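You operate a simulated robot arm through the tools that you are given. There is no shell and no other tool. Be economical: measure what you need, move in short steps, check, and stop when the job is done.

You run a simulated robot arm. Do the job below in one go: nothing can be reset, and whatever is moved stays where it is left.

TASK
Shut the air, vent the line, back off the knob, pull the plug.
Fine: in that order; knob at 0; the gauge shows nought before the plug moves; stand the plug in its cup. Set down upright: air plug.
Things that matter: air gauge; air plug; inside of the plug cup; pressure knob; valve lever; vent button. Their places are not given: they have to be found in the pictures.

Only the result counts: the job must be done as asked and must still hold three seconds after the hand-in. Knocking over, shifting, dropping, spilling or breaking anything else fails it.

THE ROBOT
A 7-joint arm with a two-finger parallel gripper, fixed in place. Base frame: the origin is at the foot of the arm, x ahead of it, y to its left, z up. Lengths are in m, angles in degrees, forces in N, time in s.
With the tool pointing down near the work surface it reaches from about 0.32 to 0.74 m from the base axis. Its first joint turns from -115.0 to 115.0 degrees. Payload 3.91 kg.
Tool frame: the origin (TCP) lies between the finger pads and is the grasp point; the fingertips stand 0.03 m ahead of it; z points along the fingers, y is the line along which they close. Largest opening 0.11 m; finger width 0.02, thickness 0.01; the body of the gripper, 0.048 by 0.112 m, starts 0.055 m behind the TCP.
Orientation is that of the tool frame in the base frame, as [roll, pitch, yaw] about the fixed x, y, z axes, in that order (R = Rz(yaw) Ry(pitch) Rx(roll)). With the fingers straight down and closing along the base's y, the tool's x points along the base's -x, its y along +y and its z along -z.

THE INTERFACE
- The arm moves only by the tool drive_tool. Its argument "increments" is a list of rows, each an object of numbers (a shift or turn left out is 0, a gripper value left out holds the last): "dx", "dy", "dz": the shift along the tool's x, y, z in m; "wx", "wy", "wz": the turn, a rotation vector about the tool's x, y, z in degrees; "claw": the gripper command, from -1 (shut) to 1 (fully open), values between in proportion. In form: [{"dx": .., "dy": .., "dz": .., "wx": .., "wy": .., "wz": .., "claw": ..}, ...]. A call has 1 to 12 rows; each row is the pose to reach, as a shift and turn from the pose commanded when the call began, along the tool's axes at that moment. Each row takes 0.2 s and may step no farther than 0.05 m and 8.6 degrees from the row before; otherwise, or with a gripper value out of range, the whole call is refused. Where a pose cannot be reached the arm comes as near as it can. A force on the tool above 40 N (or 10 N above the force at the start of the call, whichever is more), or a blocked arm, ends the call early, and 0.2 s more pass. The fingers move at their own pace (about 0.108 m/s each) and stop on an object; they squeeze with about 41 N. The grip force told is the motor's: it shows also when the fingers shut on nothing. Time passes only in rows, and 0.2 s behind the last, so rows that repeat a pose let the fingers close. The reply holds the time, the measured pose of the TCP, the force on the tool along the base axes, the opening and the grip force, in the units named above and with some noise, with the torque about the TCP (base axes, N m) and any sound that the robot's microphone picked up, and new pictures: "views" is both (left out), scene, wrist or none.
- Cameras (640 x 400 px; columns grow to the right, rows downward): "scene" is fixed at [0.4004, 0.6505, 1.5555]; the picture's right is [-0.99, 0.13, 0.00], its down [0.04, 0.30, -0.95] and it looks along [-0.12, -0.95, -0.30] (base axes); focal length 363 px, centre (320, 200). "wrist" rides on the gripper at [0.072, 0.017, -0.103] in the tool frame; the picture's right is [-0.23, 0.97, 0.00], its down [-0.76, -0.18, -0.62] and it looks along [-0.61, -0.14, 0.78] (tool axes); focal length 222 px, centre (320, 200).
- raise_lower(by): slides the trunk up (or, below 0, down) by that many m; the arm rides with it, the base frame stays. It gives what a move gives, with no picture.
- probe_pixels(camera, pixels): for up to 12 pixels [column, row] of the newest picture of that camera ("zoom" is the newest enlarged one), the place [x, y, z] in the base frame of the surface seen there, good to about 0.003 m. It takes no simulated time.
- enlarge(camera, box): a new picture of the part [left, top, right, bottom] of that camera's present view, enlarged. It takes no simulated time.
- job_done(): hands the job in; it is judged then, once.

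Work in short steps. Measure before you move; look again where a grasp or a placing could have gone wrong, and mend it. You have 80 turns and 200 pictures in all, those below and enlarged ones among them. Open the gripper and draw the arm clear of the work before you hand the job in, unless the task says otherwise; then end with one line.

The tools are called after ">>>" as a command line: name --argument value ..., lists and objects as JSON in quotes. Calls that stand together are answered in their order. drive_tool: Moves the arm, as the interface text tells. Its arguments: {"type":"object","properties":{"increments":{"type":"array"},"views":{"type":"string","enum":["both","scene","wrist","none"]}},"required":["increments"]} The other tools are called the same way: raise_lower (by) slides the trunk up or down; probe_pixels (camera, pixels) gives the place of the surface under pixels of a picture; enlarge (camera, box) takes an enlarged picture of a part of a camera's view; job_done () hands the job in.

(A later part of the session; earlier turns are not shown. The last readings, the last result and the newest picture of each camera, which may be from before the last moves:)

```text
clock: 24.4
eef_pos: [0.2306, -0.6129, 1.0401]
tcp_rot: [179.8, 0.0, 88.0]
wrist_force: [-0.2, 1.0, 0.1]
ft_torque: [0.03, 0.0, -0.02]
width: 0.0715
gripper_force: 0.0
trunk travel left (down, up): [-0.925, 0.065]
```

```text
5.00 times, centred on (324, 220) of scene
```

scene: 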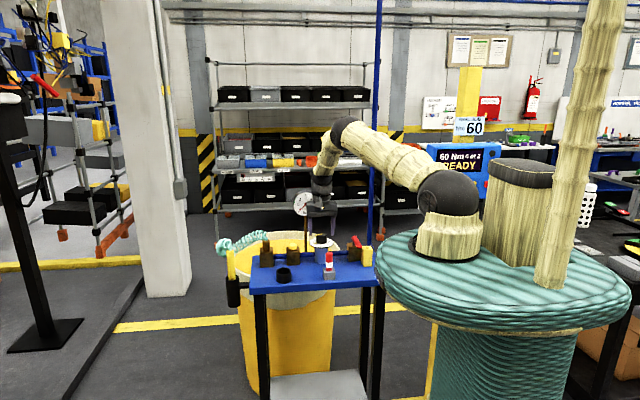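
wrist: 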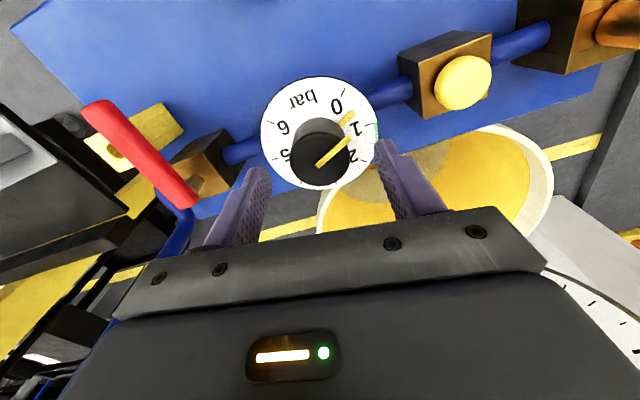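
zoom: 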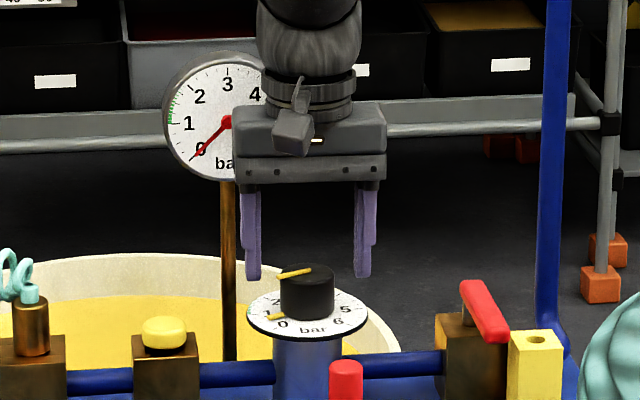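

The gauge is undisturbed and the force is gone. I set yaw 86, y≈-0.620, x≈0.2295 and go down the last 19 mm, still open, checking force.

>>> drive_tool --increments '[{"dx": -0.003, "dy": -0.001, "dz": 0.01, "wz": 1}, {"dx": -0.007, "dy": -0.001, "dz": 0.018, "wz": 2}]'

>>> enlarge --camera "wrist" --box '[220, 70, 420, 220]'

```text
clock: 25.0
eef_pos: [0.2289, -0.6205, 1.0225]
tcp_rot: [179.8, 0.0, 86.0]
wrist_force: [0.6, 1.1, 0.0]
ft_torque: [0.01, -0.02, 0.02]
width: 0.0715
gripper_force: 0.1
trunk travel left (down, up): [-0.925, 0.065]
```

scene: 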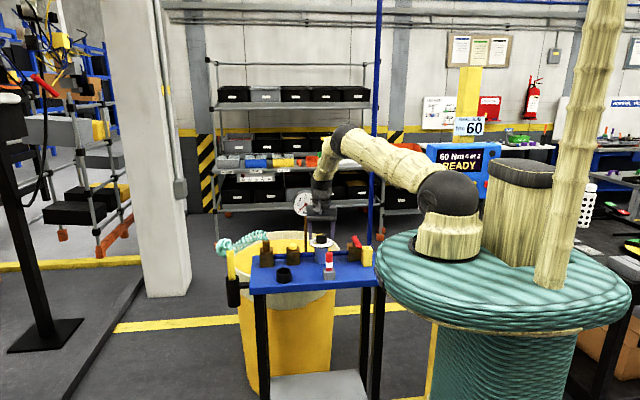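
wrist: 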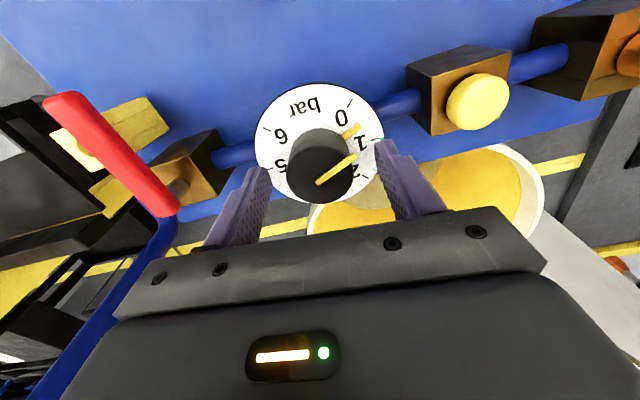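

```text
2.67 times, centred on (320, 145) of wrist
```

zoom: 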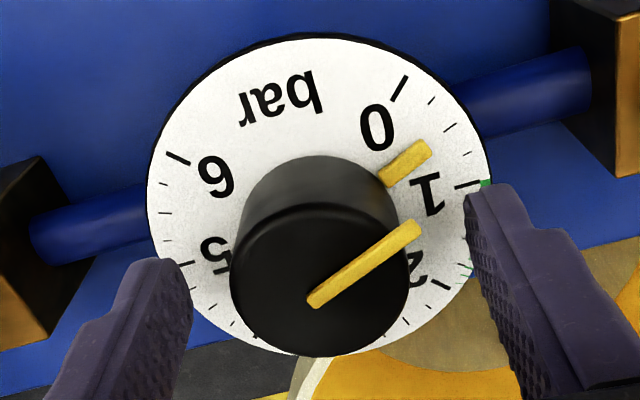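

The pointer and marker are clear of where the right finger will land. I grip and turn 20°, then look.

>>> drive_tool --increments '[{"claw": -1}, {"claw": -1}, {"claw": -1}, {"wz": -7}, {"wz": -14}, {"wz": -20}]'

>>> enlarge --camera "scene" --box '[280, 215, 360, 265]'

```text
clock: 26.4
eef_pos: [0.2295, -0.6197, 1.0212]
tcp_rot: [179.8, 0.0, 106.1]
wrist_force: [1.2, 0.8, -10.4]
ft_torque: [-0.23, -0.01, 0.0]
width: 0.0412
gripper_force: 44.8
trunk travel left (down, up): [-0.925, 0.065]
```

scene: 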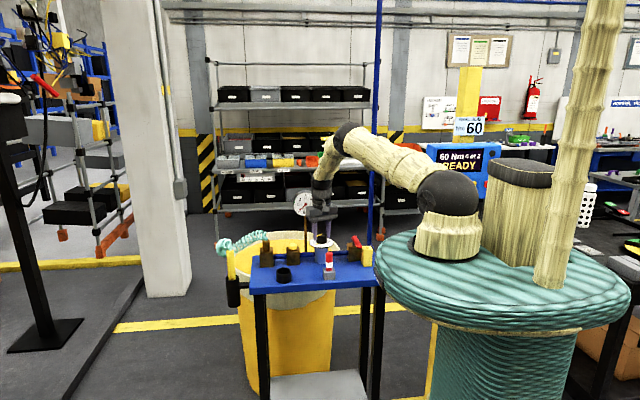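
wrist: 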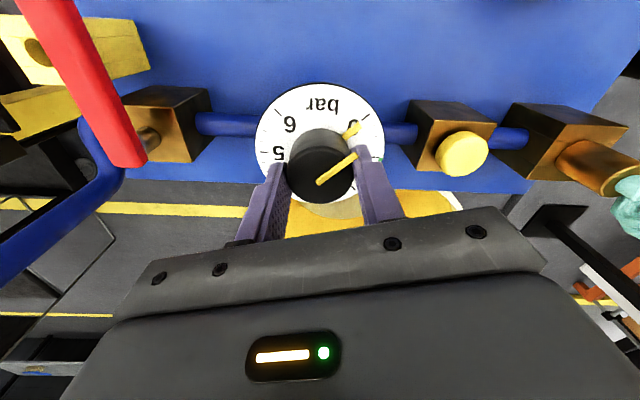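

```text
8.00 times, centred on (320, 240) of scene
```

zoom: 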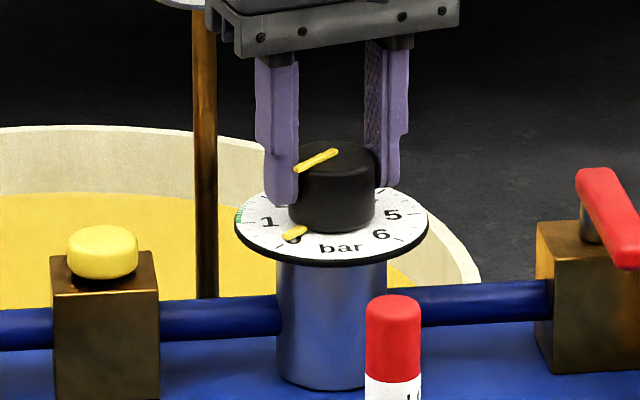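

The marker now covers the figure 0. I check it against the 0 tick in the wrist view.

>>> enlarge --camera "wrist" --box '[240, 70, 400, 210]'

```text
2.86 times, centred on (320, 140) of wrist
```

zoom: 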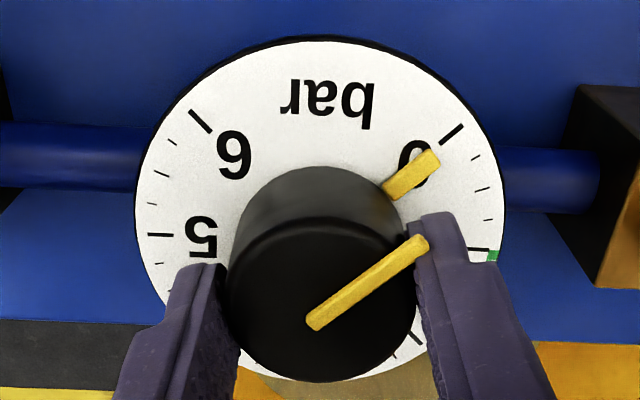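

>>> probe_pixels --camera "zoom" --pixels '[[392, 190], [412, 174], [430, 158], [442, 142], [462, 126], [452, 134], [201, 121], [162, 235], [316, 322], [370, 280], [422, 243], [482, 249]]'

```text
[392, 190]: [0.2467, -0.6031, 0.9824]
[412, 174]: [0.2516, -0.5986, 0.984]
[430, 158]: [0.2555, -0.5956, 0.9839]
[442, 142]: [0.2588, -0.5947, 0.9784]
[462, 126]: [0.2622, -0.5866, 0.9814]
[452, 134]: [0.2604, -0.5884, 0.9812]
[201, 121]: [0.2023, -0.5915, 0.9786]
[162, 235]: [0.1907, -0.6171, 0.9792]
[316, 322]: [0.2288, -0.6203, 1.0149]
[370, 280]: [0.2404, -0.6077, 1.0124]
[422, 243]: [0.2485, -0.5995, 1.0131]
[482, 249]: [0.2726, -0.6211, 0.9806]
```

Marker ≈44–46°, tick ≈46°: about 2° short. I add 2.5°, watching the torque for the stop.

>>> drive_tool --increments '[{"wz": -2.5}, {"wz": -2.5}]' --views "wrist"

>>> enlarge --camera "wrist" --box '[240, 70, 400, 210]'

```text
clock: 27.0
eef_pos: [0.2302, -0.6198, 1.0229]
tcp_rot: [179.8, -0.1, 108.4]
wrist_force: [2.5, 0.7, -18.1]
ft_torque: [-0.77, -0.09, -1.08]
width: 0.0413
gripper_force: 44.4
trunk travel left (down, up): [-0.925, 0.065]
```

wrist: 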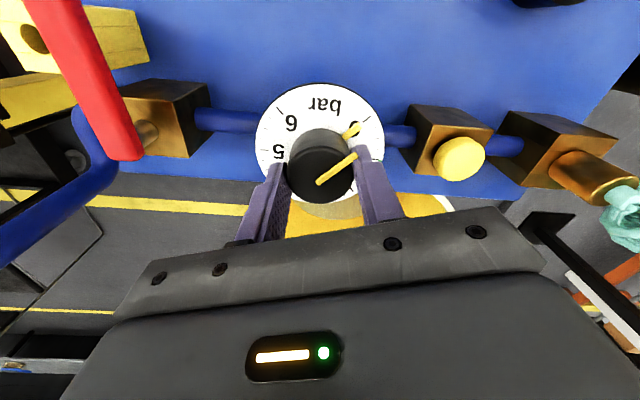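

```text
2.86 times, centred on (320, 140) of wrist
```

zoom: 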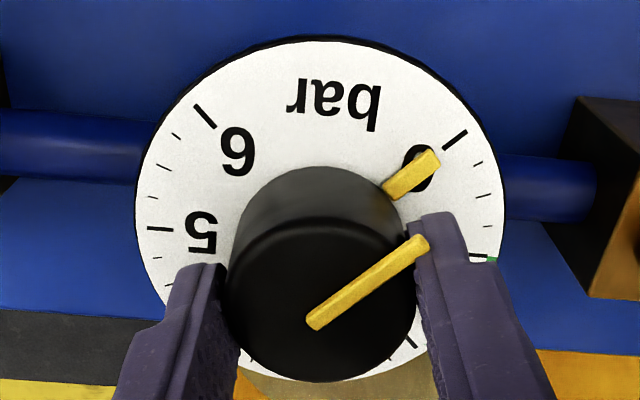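

Torque jumped to -1.1 N·m, so the knob is on its zero stop. I open, lift away and inspect.

>>> drive_tool --increments '[{"claw": 0.3}, {"claw": 0.3}, {"dz": -0.03}, {"dz": -0.07, "dx": 0.01}, {"dz": -0.11, "dx": 0.03}, {"dz": -0.15, "dx": 0.05}, {"dz": -0.19, "dx": 0.06}]'

>>> enlarge --camera "scene" --box '[225, 185, 385, 285]'

>>> enlarge --camera "scene" --box '[280, 215, 360, 265]'

```text
clock: 28.6
eef_pos: [0.2094, -0.5593, 1.2164]
tcp_rot: [179.8, 0.1, 108.4]
wrist_force: [0.3, 0.5, 0.7]
ft_torque: [0.02, 0.0, 0.0]
width: 0.0717
gripper_force: 0.0
trunk travel left (down, up): [-0.925, 0.065]
```

scene: 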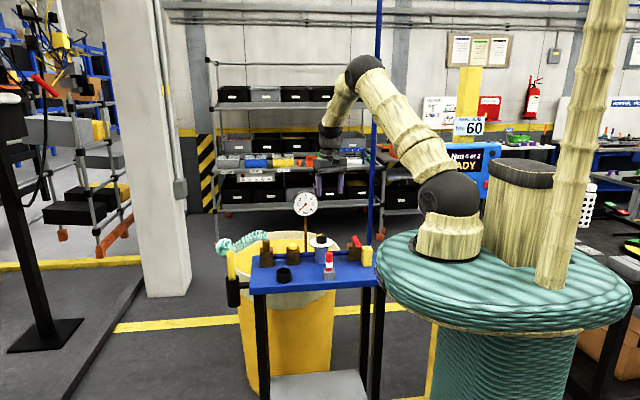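
wrist: 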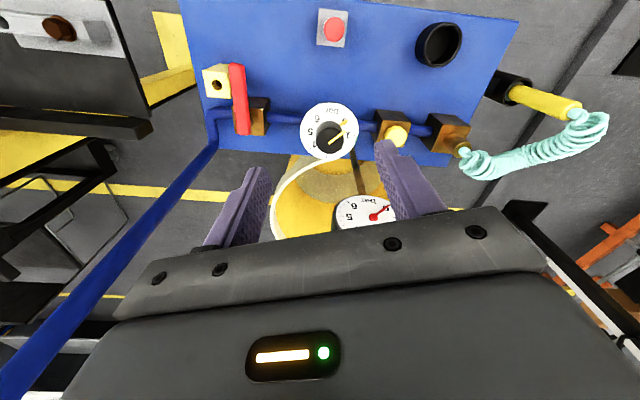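

```text
4.00 times, centred on (305, 235) of scene
```

zoom: 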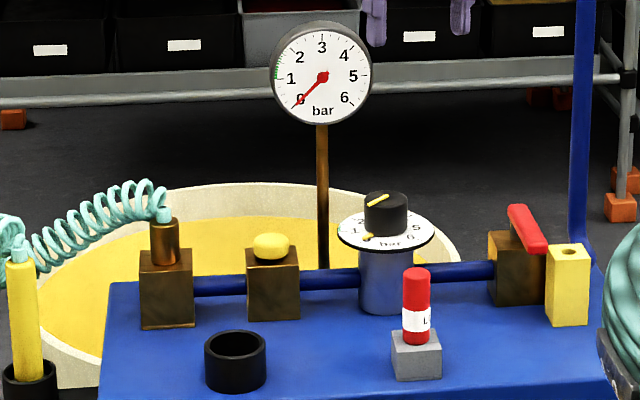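

```text
8.00 times, centred on (320, 240) of scene
```

zoom: 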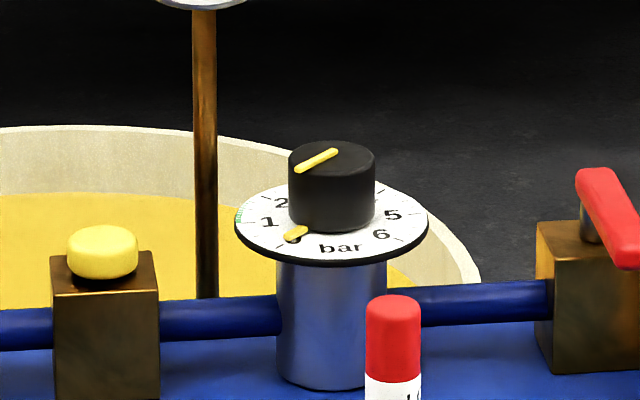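

Lever across, gauge 0, knob at 0. Next is the plug; I inspect how the hose leaves its top.

>>> enlarge --camera "wrist" --box '[400, 80, 620, 220]'

>>> enlarge --camera "scene" --box '[215, 220, 311, 290]'

>>> probe_pixels --camera "zoom" --pixels '[[338, 103], [325, 100], [310, 85], [290, 65], [270, 95], [230, 110], [170, 180], [133, 160], [390, 275], [435, 290], [440, 350], [485, 275]]'

```text
2.86 times, centred on (510, 150) of wrist
```

zoom: 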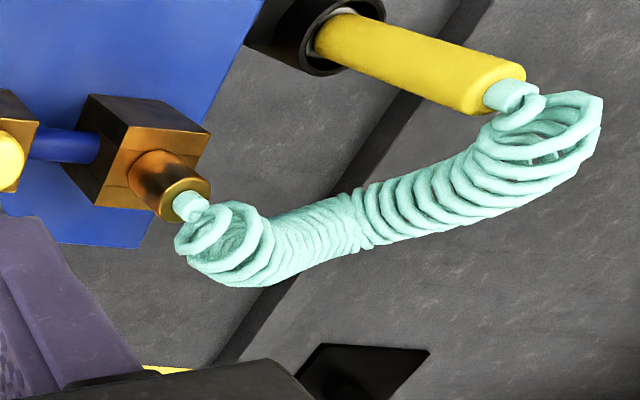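

```text
5.71 times, centred on (263, 255) of scene
```

zoom: 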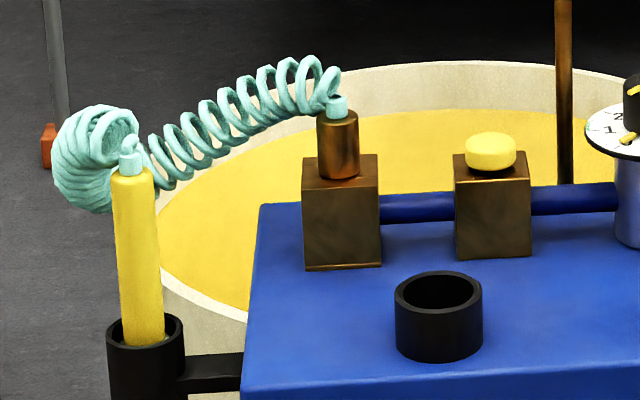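

```text
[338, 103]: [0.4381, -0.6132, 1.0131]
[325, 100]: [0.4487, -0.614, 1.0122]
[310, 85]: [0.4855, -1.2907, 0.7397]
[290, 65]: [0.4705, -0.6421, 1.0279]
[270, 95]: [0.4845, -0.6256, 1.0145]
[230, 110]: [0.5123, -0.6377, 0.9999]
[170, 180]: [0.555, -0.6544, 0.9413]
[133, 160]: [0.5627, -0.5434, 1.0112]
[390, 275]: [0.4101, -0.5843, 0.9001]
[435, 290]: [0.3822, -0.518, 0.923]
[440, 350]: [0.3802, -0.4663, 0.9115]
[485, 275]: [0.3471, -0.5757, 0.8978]
```

The hose leaves the plug top toward (+x, slightly -y) at about -25°, so I'll close across it (yaw 155, camera opposite the hose), leaning the hand toward the base. First I traverse high and turn.

>>> drive_tool --increments '[{"dx": -0.0143, "dy": 0.0322, "wz": -7.7, "claw": 0}, {"dx": -0.0287, "dy": 0.0644, "wz": -15.5}, {"dx": -0.043, "dy": 0.0966, "wz": -23.3}, {"dx": -0.0574, "dy": 0.1289, "wz": -31}, {"dx": -0.0717, "dy": 0.161, "wz": -38.8}, {"dx": -0.0861, "dy": 0.1933, "wz": -46.6}]'

```text
clock: 30.0
eef_pos: [0.4208, -0.5807, 1.215]
tcp_rot: [-180.0, 0.1, 155.3]
wrist_force: [-0.2, -0.3, 0.2]
ft_torque: [-0.01, 0.1, -0.01]
width: 0.0549
gripper_force: 0.1
trunk travel left (down, up): [-0.925, 0.065]
```

scene: 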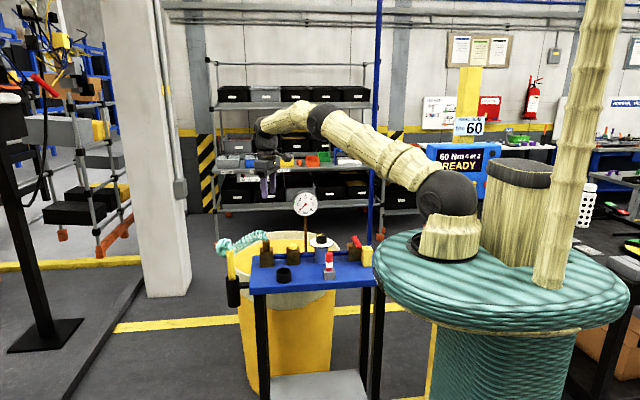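
wrist: 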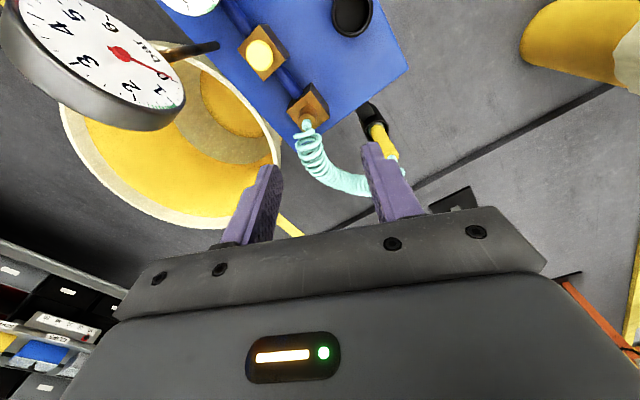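

Now I lean 14° and lower to hover over the plug at (0.440,-0.617,1.06), tips just above it.

>>> drive_tool --increments '[{"dx": -0.0326, "dy": -0.025, "wy": -7}, {"dx": -0.0326, "dy": -0.025, "dz": 0.04, "wy": -14}, {"dx": -0.0326, "dy": -0.025, "dz": 0.08, "wy": -14}, {"dx": -0.0326, "dy": -0.025, "dz": 0.12, "wy": -14}, {"dx": -0.0326, "dy": -0.025, "dz": 0.15, "wy": -14}]'

>>> enlarge --camera "scene" --box '[215, 185, 343, 275]'

>>> enlarge --camera "wrist" --box '[210, 60, 430, 240]'

```text
clock: 31.2
eef_pos: [0.4394, -0.6207, 1.0671]
tcp_rot: [179.9, 14.1, 155.1]
wrist_force: [0.5, -0.3, -0.5]
ft_torque: [-0.02, 0.03, 0.01]
width: 0.0552
gripper_force: 0.1
out of reach, approached as far as the arm can: row 1
trunk travel left (down, up): [-0.925, 0.065]
```

scene: 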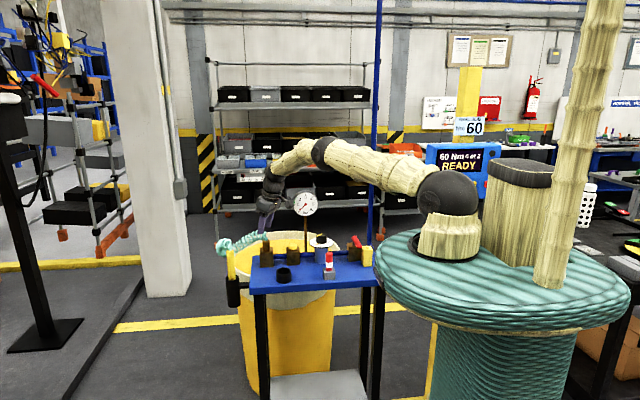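
wrist: 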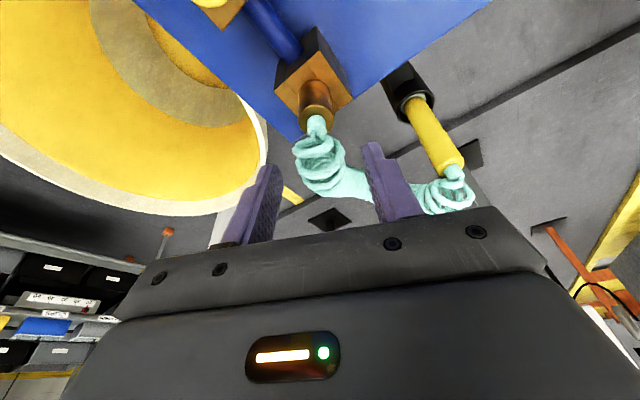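

```text
4.44 times, centred on (279, 230) of scene
```

zoom: 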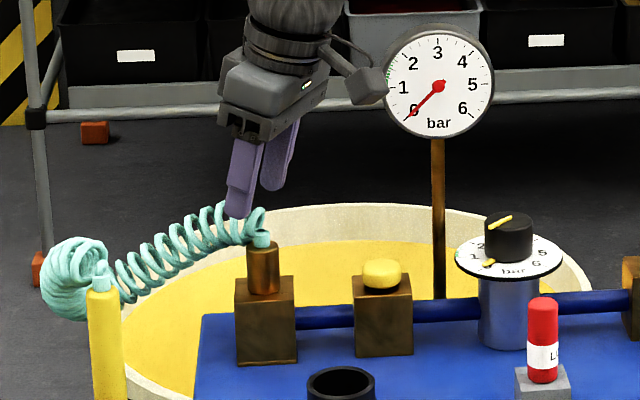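

```text
2.22 times, centred on (320, 150) of wrist
```

zoom: 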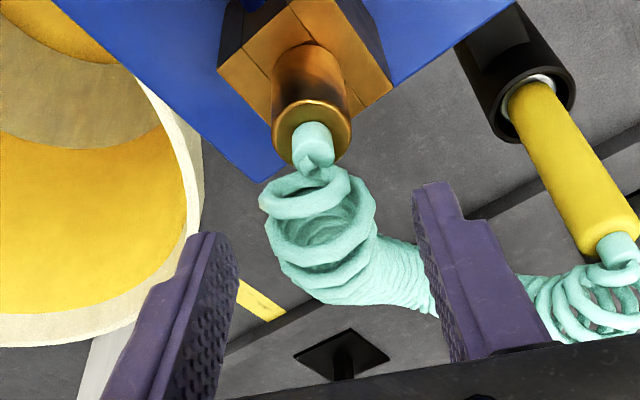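

I probe the plug top and sides from this close view to centre the fingers.

>>> probe_pixels --camera "zoom" --pixels '[[280, 125], [345, 135], [312, 110], [310, 70], [275, 95], [350, 95], [312, 145], [270, 200], [370, 200], [320, 280], [420, 290], [235, 70]]'

```text
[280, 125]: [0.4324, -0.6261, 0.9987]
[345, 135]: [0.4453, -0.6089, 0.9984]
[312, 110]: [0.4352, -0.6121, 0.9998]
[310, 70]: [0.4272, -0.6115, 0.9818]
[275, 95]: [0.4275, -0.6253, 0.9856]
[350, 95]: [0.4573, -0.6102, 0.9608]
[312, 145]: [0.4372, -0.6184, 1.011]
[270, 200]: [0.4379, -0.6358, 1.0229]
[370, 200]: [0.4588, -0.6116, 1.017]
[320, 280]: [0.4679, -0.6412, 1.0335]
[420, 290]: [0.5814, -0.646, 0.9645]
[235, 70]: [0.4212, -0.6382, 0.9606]
```

Plug centre ≈(0.4395,-0.617), top 1.000, block top 0.960. I descend vertically around it to TCP z≈0.994, still open.

>>> drive_tool --increments '[{"dx": 0.006, "dy": 0.0032, "dz": 0.018}, {"dx": 0.011, "dy": 0.0032, "dz": 0.036}, {"dx": 0.016, "dy": 0.0032, "dz": 0.054}, {"dx": 0.0202, "dy": 0.0032, "dz": 0.0702}]'

>>> enlarge --camera "scene" --box '[215, 185, 343, 275]'

>>> enlarge --camera "wrist" --box '[210, 60, 430, 240]'

```text
clock: 32.2
eef_pos: [0.4368, -0.6157, 0.9934]
tcp_rot: [179.9, 14.2, 155.1]
wrist_force: [-0.2, 0.8, 0.0]
ft_torque: [-0.01, -0.02, 0.02]
width: 0.055
gripper_force: 0.2
trunk travel left (down, up): [-0.925, 0.065]
```

scene: 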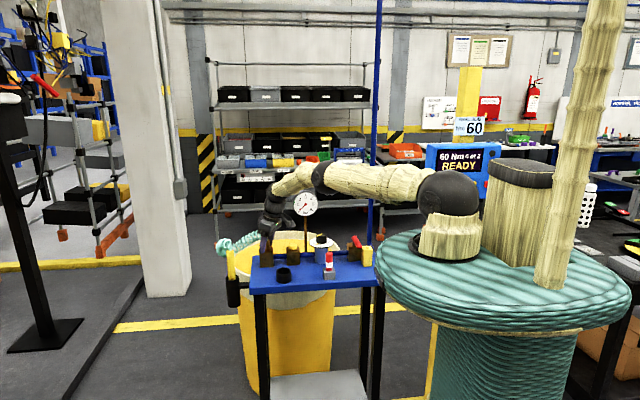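
wrist: 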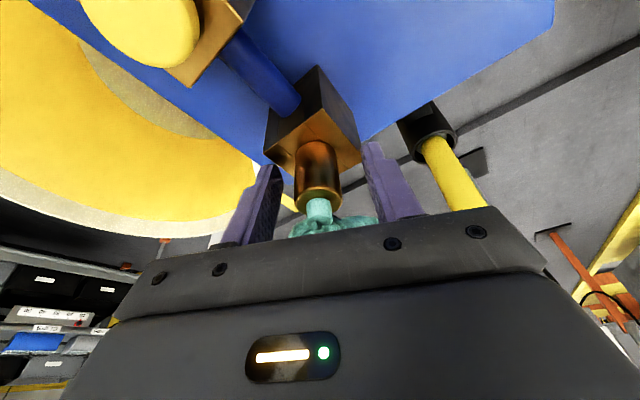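

```text
4.44 times, centred on (279, 230) of scene
```

zoom: 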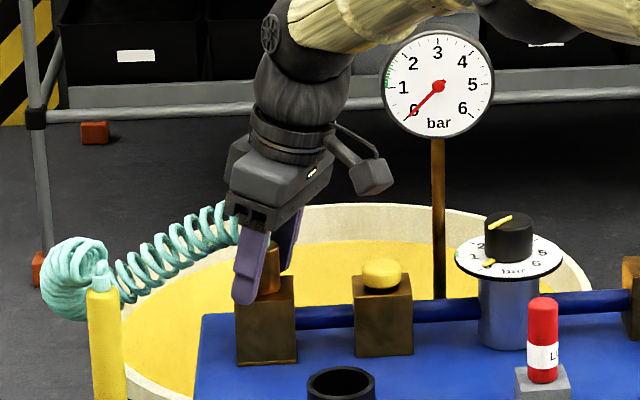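

```text
2.22 times, centred on (320, 150) of wrist
```

zoom: 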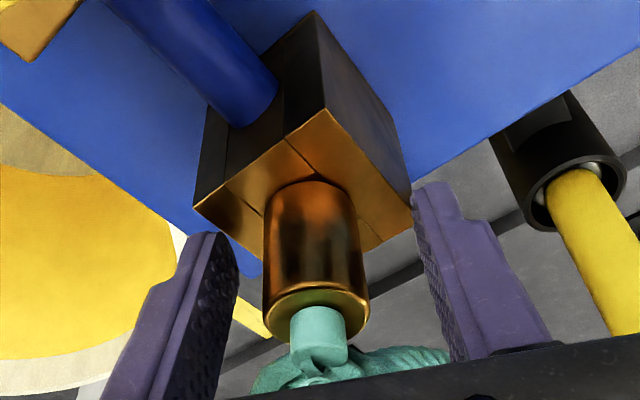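

The plug is centred between the fingers. I grip, then lift 2 cm vertically as a check.

>>> drive_tool --increments '[{"claw": -1}, {"claw": -1}, {"claw": -1}, {"dx": -0.0024, "dz": -0.0097}, {"dx": -0.0048, "dz": -0.0194}]'

>>> enlarge --camera "scene" --box '[215, 185, 343, 275]'

```text
clock: 33.4
eef_pos: [0.4371, -0.6153, 1.012]
tcp_rot: [179.9, 14.3, 155.2]
wrist_force: [0.9, -0.2, -0.9]
ft_torque: [0.0, 0.03, 0.02]
width: 0.0268
gripper_force: 40.9
trunk travel left (down, up): [-0.925, 0.065]
```

scene: 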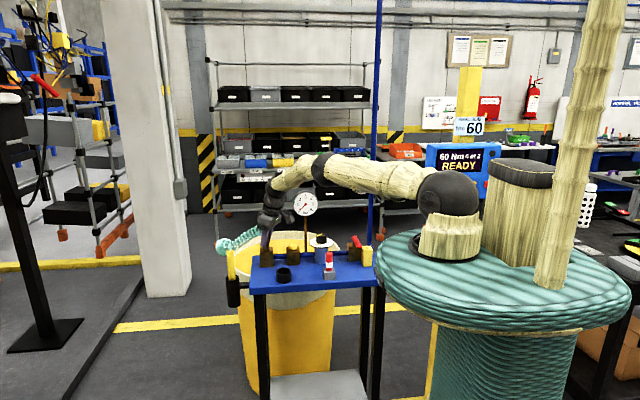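
wrist: 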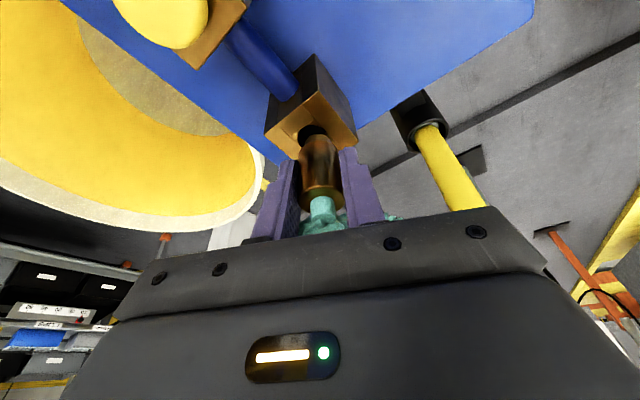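

```text
4.44 times, centred on (279, 230) of scene
```

zoom: 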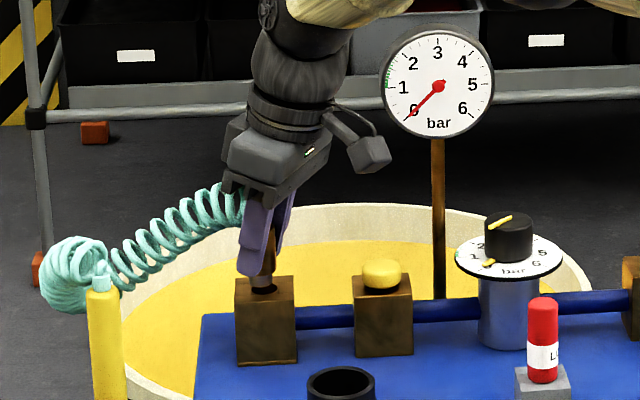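

The plug has come up, showing a narrower stem. I lift 6 cm more.

>>> drive_tool --increments '[{"dx": -0.0048, "dz": -0.0194}, {"dx": -0.0097, "dz": -0.0388}, {"dx": -0.0145, "dz": -0.0582}]'

>>> enlarge --camera "scene" --box '[215, 185, 343, 275]'

>>> enlarge --camera "wrist" --box '[210, 60, 430, 240]'

```text
clock: 34.2
eef_pos: [0.4375, -0.6145, 1.0743]
tcp_rot: [179.9, 14.3, 155.0]
wrist_force: [0.8, 0.5, 0.1]
ft_torque: [0.03, -0.02, 0.01]
width: 0.0264
gripper_force: 41.1
trunk travel left (down, up): [-0.925, 0.065]
```

scene: 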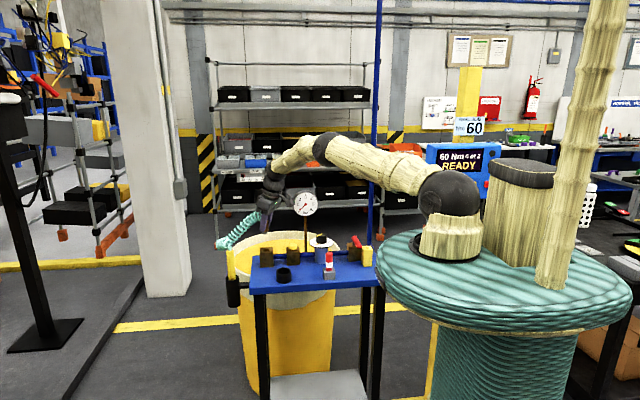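
wrist: 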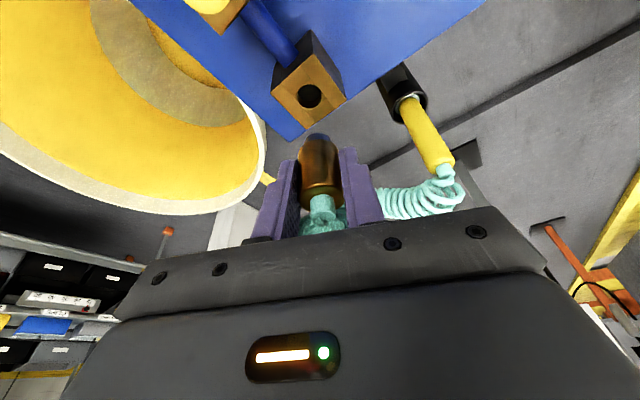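

```text
4.44 times, centred on (279, 230) of scene
```

zoom: 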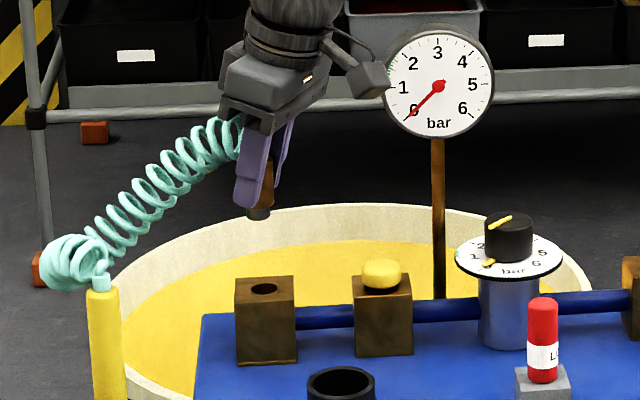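

```text
2.22 times, centred on (320, 150) of wrist
```

zoom: 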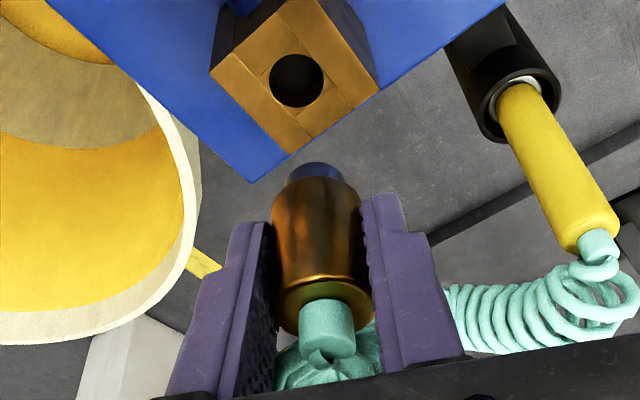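

The plug is free. I probe its bottom and sides to get length and tilt, and the cup's inside.

>>> probe_pixels --camera "zoom" --pixels '[[318, 175], [318, 195], [280, 200], [355, 200], [318, 285], [318, 240], [290, 295], [358, 305]]'

>>> enlarge --camera "scene" --box '[245, 215, 325, 295]'

>>> probe_pixels --camera "zoom" --pixels '[[187, 178], [205, 183], [192, 165], [210, 168], [203, 150], [200, 110]]'

```text
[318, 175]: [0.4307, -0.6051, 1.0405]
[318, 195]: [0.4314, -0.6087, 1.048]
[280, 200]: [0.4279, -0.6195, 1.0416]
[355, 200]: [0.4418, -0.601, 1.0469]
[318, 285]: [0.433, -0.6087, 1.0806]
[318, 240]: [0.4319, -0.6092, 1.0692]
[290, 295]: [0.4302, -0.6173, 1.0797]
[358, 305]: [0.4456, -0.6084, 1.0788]
```

```text
5.00 times, centred on (285, 255) of scene
```

zoom: 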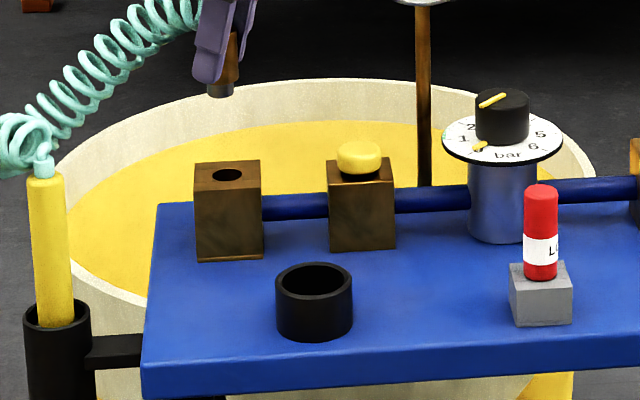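

```text
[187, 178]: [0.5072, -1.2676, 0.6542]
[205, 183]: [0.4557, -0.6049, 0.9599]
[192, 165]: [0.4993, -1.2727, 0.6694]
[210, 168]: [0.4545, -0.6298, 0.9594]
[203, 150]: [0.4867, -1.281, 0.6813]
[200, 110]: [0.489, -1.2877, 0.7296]
```

>>> probe_pixels --camera "zoom" --pixels '[[230, 50], [230, 75], [220, 88], [220, 95], [278, 285], [350, 285], [314, 264], [314, 310], [314, 338], [314, 270], [314, 285], [314, 350]]'

```text
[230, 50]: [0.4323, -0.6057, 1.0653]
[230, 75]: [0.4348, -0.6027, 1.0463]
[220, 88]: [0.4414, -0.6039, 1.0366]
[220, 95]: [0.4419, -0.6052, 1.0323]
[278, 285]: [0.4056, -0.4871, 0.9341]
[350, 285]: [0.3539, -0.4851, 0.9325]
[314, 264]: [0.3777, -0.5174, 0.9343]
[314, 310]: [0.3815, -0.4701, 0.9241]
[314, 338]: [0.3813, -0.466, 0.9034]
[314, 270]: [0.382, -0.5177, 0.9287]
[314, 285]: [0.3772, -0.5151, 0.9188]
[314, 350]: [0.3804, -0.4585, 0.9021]
```

The plug bottom is 43 mm below the TCP, so with the cup rim at 0.9345 the fingertips would hit the rim before it seats. I'll set the plug back in its socket by exactly reversing the lift and regrip it higher.

>>> drive_tool --increments '[{"dx": 0.0048, "dz": 0.0194}, {"dx": 0.0097, "dz": 0.0388}, {"dx": 0.0145, "dz": 0.0582}, {"dx": 0.0169, "dz": 0.0679}, {"dx": 0.0181, "dz": 0.0728}, {"dx": 0.019, "dz": 0.0766}]'

>>> enlarge --camera "wrist" --box '[210, 60, 430, 240]'

>>> enlarge --camera "scene" --box '[245, 215, 325, 295]'

```text
clock: 35.6
eef_pos: [0.4385, -0.6136, 0.9996]
tcp_rot: [-179.9, 14.7, 155.1]
wrist_force: [-0.3, 0.6, 28.8]
ft_torque: [0.2, -0.15, 0.01]
width: 0.0265
gripper_force: 40.4
trunk travel left (down, up): [-0.925, 0.065]
```

scene: 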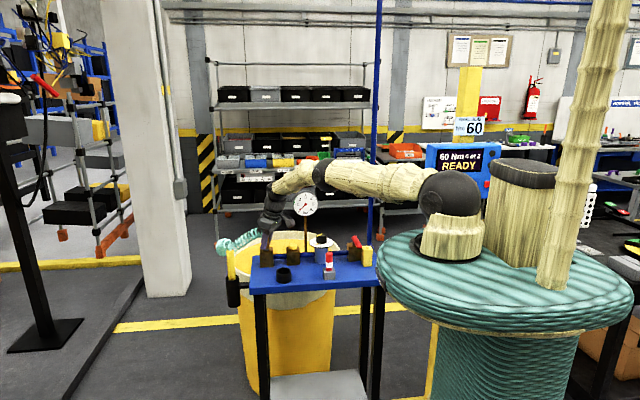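
wrist: 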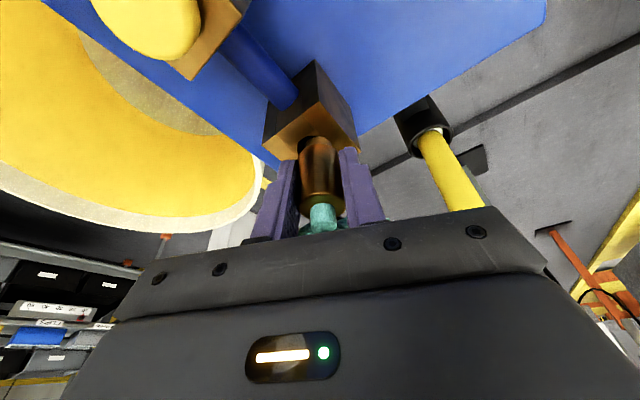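

```text
2.22 times, centred on (320, 150) of wrist
```

zoom: 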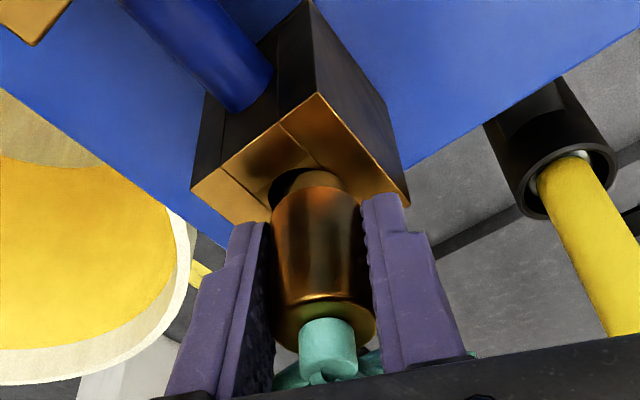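

```text
5.00 times, centred on (285, 255) of scene
```

zoom: 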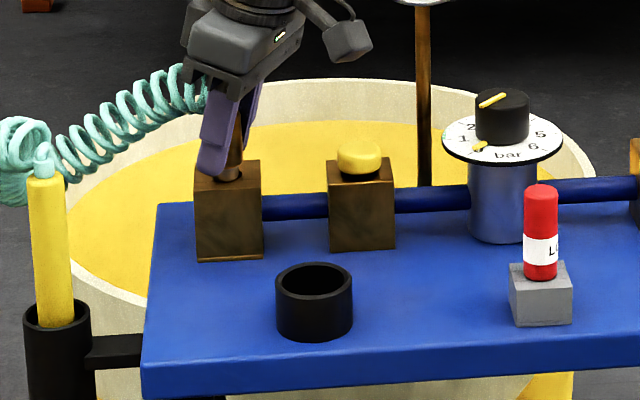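

The plug bottom caught on the hole rim (29 N up), offset about 2 mm toward the tool's +y: the hole shows at the left of the stem. I lift slightly, shift 2 mm and try again.

>>> drive_tool --increments '[{"dx": -0.003, "dz": -0.012}, {"dx": -0.003, "dy": -0.002, "dz": -0.012}, {"dx": -0.002, "dy": -0.002, "dz": -0.008}, {"dx": -0.001, "dy": -0.002, "dz": -0.004}]'

>>> enlarge --camera "wrist" --box '[260, 80, 380, 220]'

```text
clock: 36.6
eef_pos: [0.4375, -0.6156, 0.9992]
tcp_rot: [-180.0, 14.3, 155.1]
wrist_force: [-3.9, 4.9, 15.0]
ft_torque: [0.28, 0.09, 0.08]
width: 0.0264
gripper_force: 41.0
trunk travel left (down, up): [-0.925, 0.065]
```

scene: 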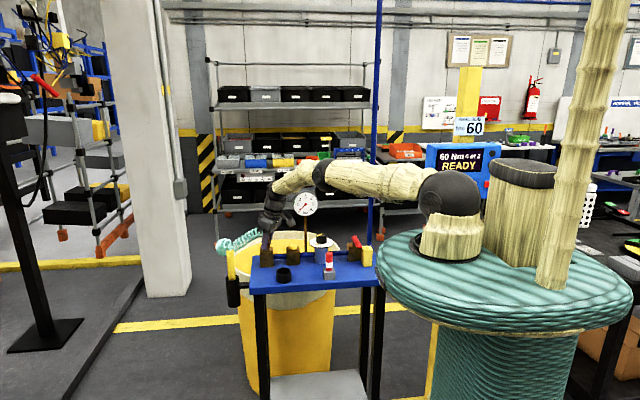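
wrist: 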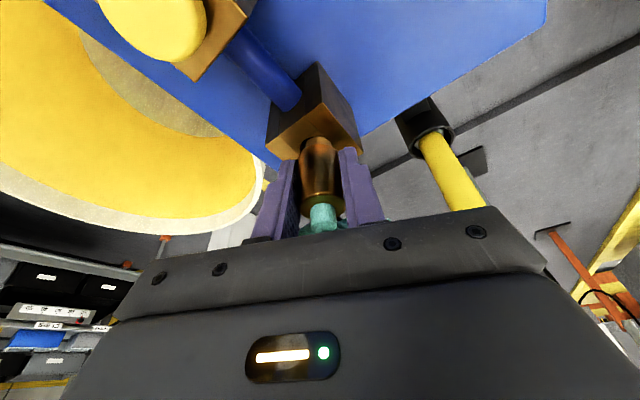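

```text
2.86 times, centred on (320, 150) of wrist
```

zoom: 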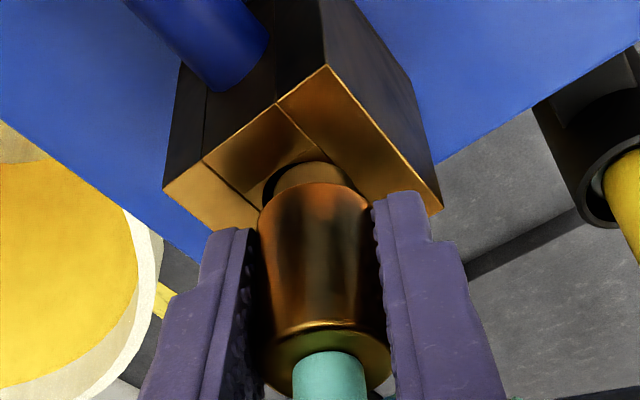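

The reading suggests the stem is entering, with a side force toward (-x,+y). I ease 1 mm that way and push down the rest.

>>> drive_tool --increments '[{"dx": 0.0012, "dy": 0.0003}, {"dx": 0.0017, "dy": 0.0003, "dz": 0.002}, {"dx": 0.0022, "dy": 0.0003, "dz": 0.004}, {"dx": 0.0024, "dy": 0.0003, "dz": 0.005}]'

>>> enlarge --camera "wrist" --box '[260, 80, 380, 220]'

```text
clock: 37.6
eef_pos: [0.4361, -0.6164, 0.9996]
tcp_rot: [-179.8, 14.8, 155.2]
wrist_force: [1.3, -1.4, 35.4]
ft_torque: [0.23, -0.18, -0.02]
width: 0.0264
gripper_force: 41.1
trunk travel left (down, up): [-0.925, 0.065]
```

scene: 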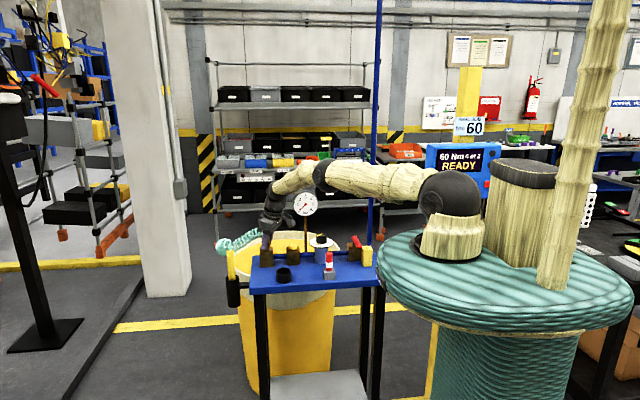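
wrist: 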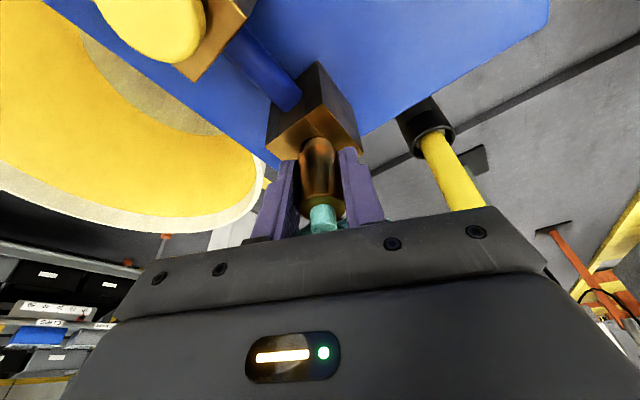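

```text
2.86 times, centred on (320, 150) of wrist
```

zoom: 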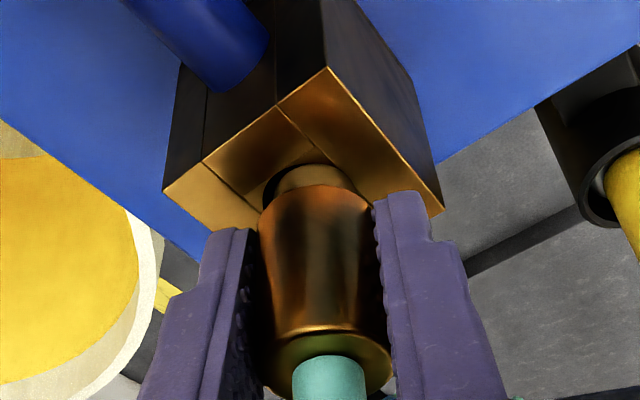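

It stops at the same height again, so the stem is on the rim. I lift 3 cm and measure the hole and stem positions.

>>> drive_tool --increments '[{"dx": -0.0048, "dz": -0.0194}, {"dx": -0.0097, "dz": -0.0388}]'

>>> enlarge --camera "wrist" --box '[260, 70, 380, 210]'

>>> enlarge --camera "scene" --box '[240, 220, 296, 270]'

```text
clock: 38.2
eef_pos: [0.4354, -0.6155, 1.0328]
tcp_rot: [179.8, 13.9, 155.1]
wrist_force: [0.6, 0.0, -0.5]
ft_torque: [0.02, -0.03, 0.02]
width: 0.0265
gripper_force: 41.0
trunk travel left (down, up): [-0.925, 0.065]
```

scene: 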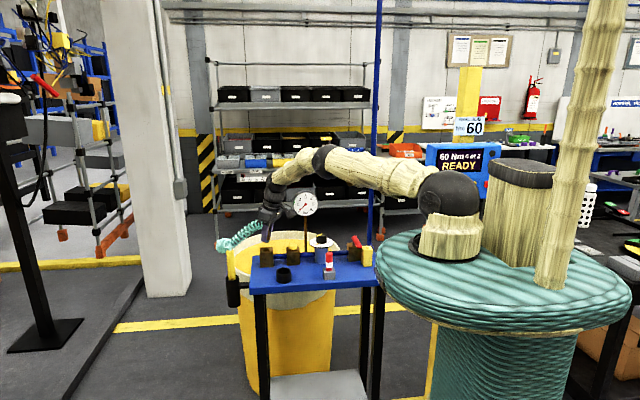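
wrist: 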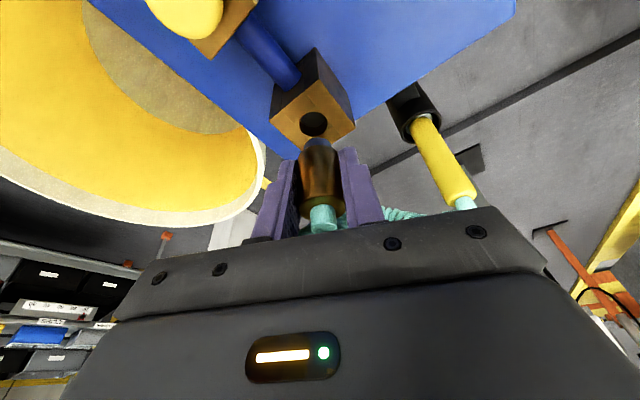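

```text
2.86 times, centred on (320, 140) of wrist
```

zoom: 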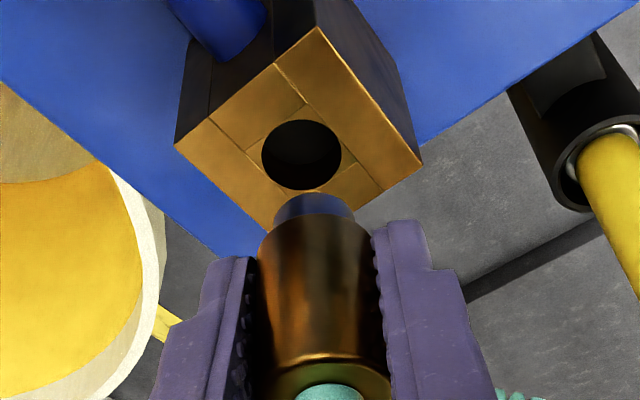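

```text
8.00 times, centred on (268, 245) of scene
```

zoom: 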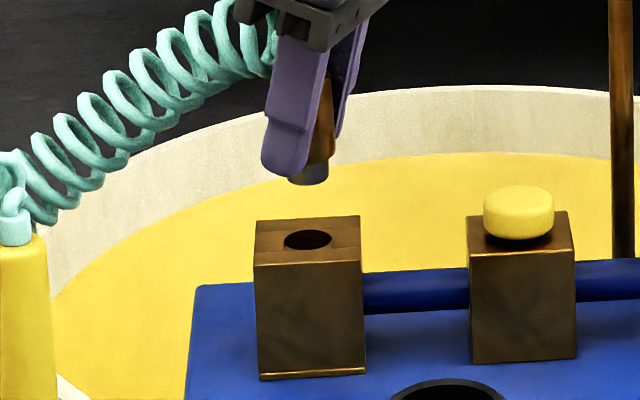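

>>> probe_pixels --camera "zoom" --pixels '[[281, 241], [335, 241], [308, 252], [308, 228], [292, 176], [327, 178], [310, 170], [310, 182], [322, 160], [310, 240]]'

>>> enlarge --camera "wrist" --box '[260, 70, 380, 210]'

>>> probe_pixels --camera "zoom" --pixels '[[257, 155], [345, 155], [301, 116], [301, 193], [275, 208], [352, 208], [313, 205], [255, 255], [368, 255], [313, 260]]'

```text
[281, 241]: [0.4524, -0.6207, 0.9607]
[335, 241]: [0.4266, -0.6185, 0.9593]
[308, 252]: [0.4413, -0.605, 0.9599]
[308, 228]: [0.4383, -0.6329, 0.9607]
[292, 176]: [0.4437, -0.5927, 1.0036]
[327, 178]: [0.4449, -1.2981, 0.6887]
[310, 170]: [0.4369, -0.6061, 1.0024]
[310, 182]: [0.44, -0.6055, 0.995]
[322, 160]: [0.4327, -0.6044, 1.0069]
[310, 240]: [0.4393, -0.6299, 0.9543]
```

```text
2.86 times, centred on (320, 140) of wrist
```

zoom: 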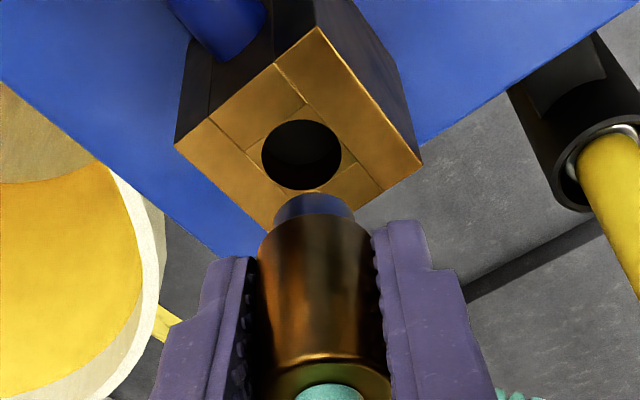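

```text
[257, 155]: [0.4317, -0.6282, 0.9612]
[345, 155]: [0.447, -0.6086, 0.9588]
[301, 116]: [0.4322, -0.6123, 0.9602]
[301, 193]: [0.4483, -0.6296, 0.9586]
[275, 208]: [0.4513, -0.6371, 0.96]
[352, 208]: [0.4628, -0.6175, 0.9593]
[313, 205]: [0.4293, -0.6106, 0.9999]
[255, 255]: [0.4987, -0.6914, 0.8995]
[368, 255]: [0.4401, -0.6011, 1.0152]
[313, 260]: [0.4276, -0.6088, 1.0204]
```

Hole centre is ≈(0.4397,-0.619) and the stem centre ≈(0.437,-0.6145), so it must go (+2.5,-4.5) mm. I shift by that and lower.

>>> drive_tool --increments '[{"dx": -0.0041, "dy": -0.0031, "dz": 0.001}, {"dx": 0.0007, "dy": -0.0031, "dz": 0.0204}, {"dx": 0.0032, "dy": -0.0031, "dz": 0.0301}, {"dx": 0.0044, "dy": -0.0031, "dz": 0.035}, {"dx": 0.0053, "dy": -0.0031, "dz": 0.0385}]'

>>> enlarge --camera "wrist" --box '[260, 70, 380, 210]'

```text
clock: 39.4
eef_pos: [0.4388, -0.6214, 1.0007]
tcp_rot: [-179.7, 14.6, 155.1]
wrist_force: [-1.3, 5.4, 24.8]
ft_torque: [0.06, -0.17, 0.03]
width: 0.0263
gripper_force: 40.8
trunk travel left (down, up): [-0.925, 0.065]
```

scene: 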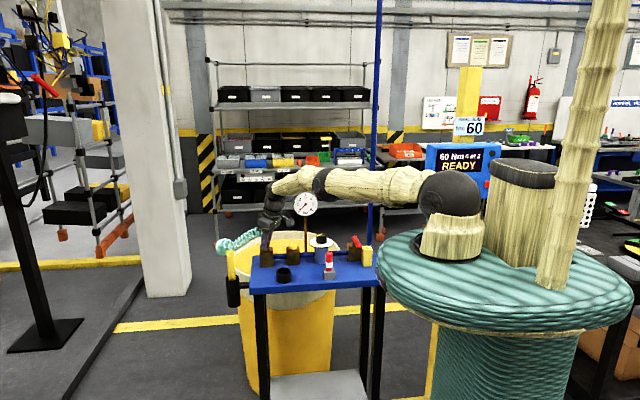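
wrist: 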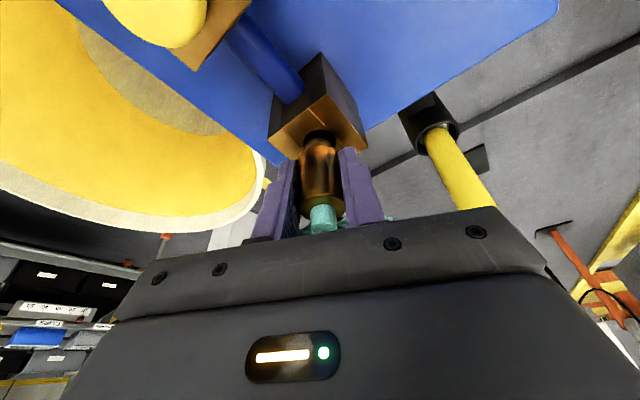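

```text
2.86 times, centred on (320, 140) of wrist
```

zoom: 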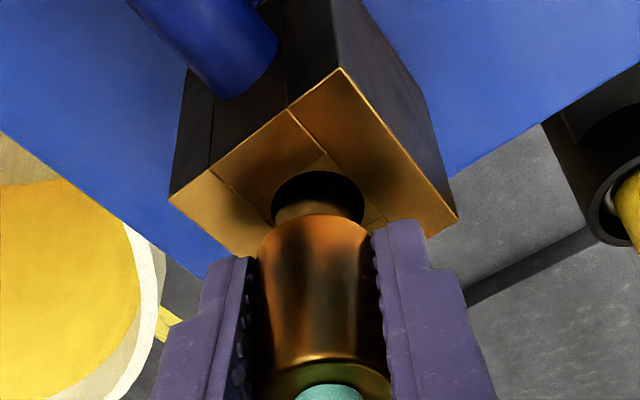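

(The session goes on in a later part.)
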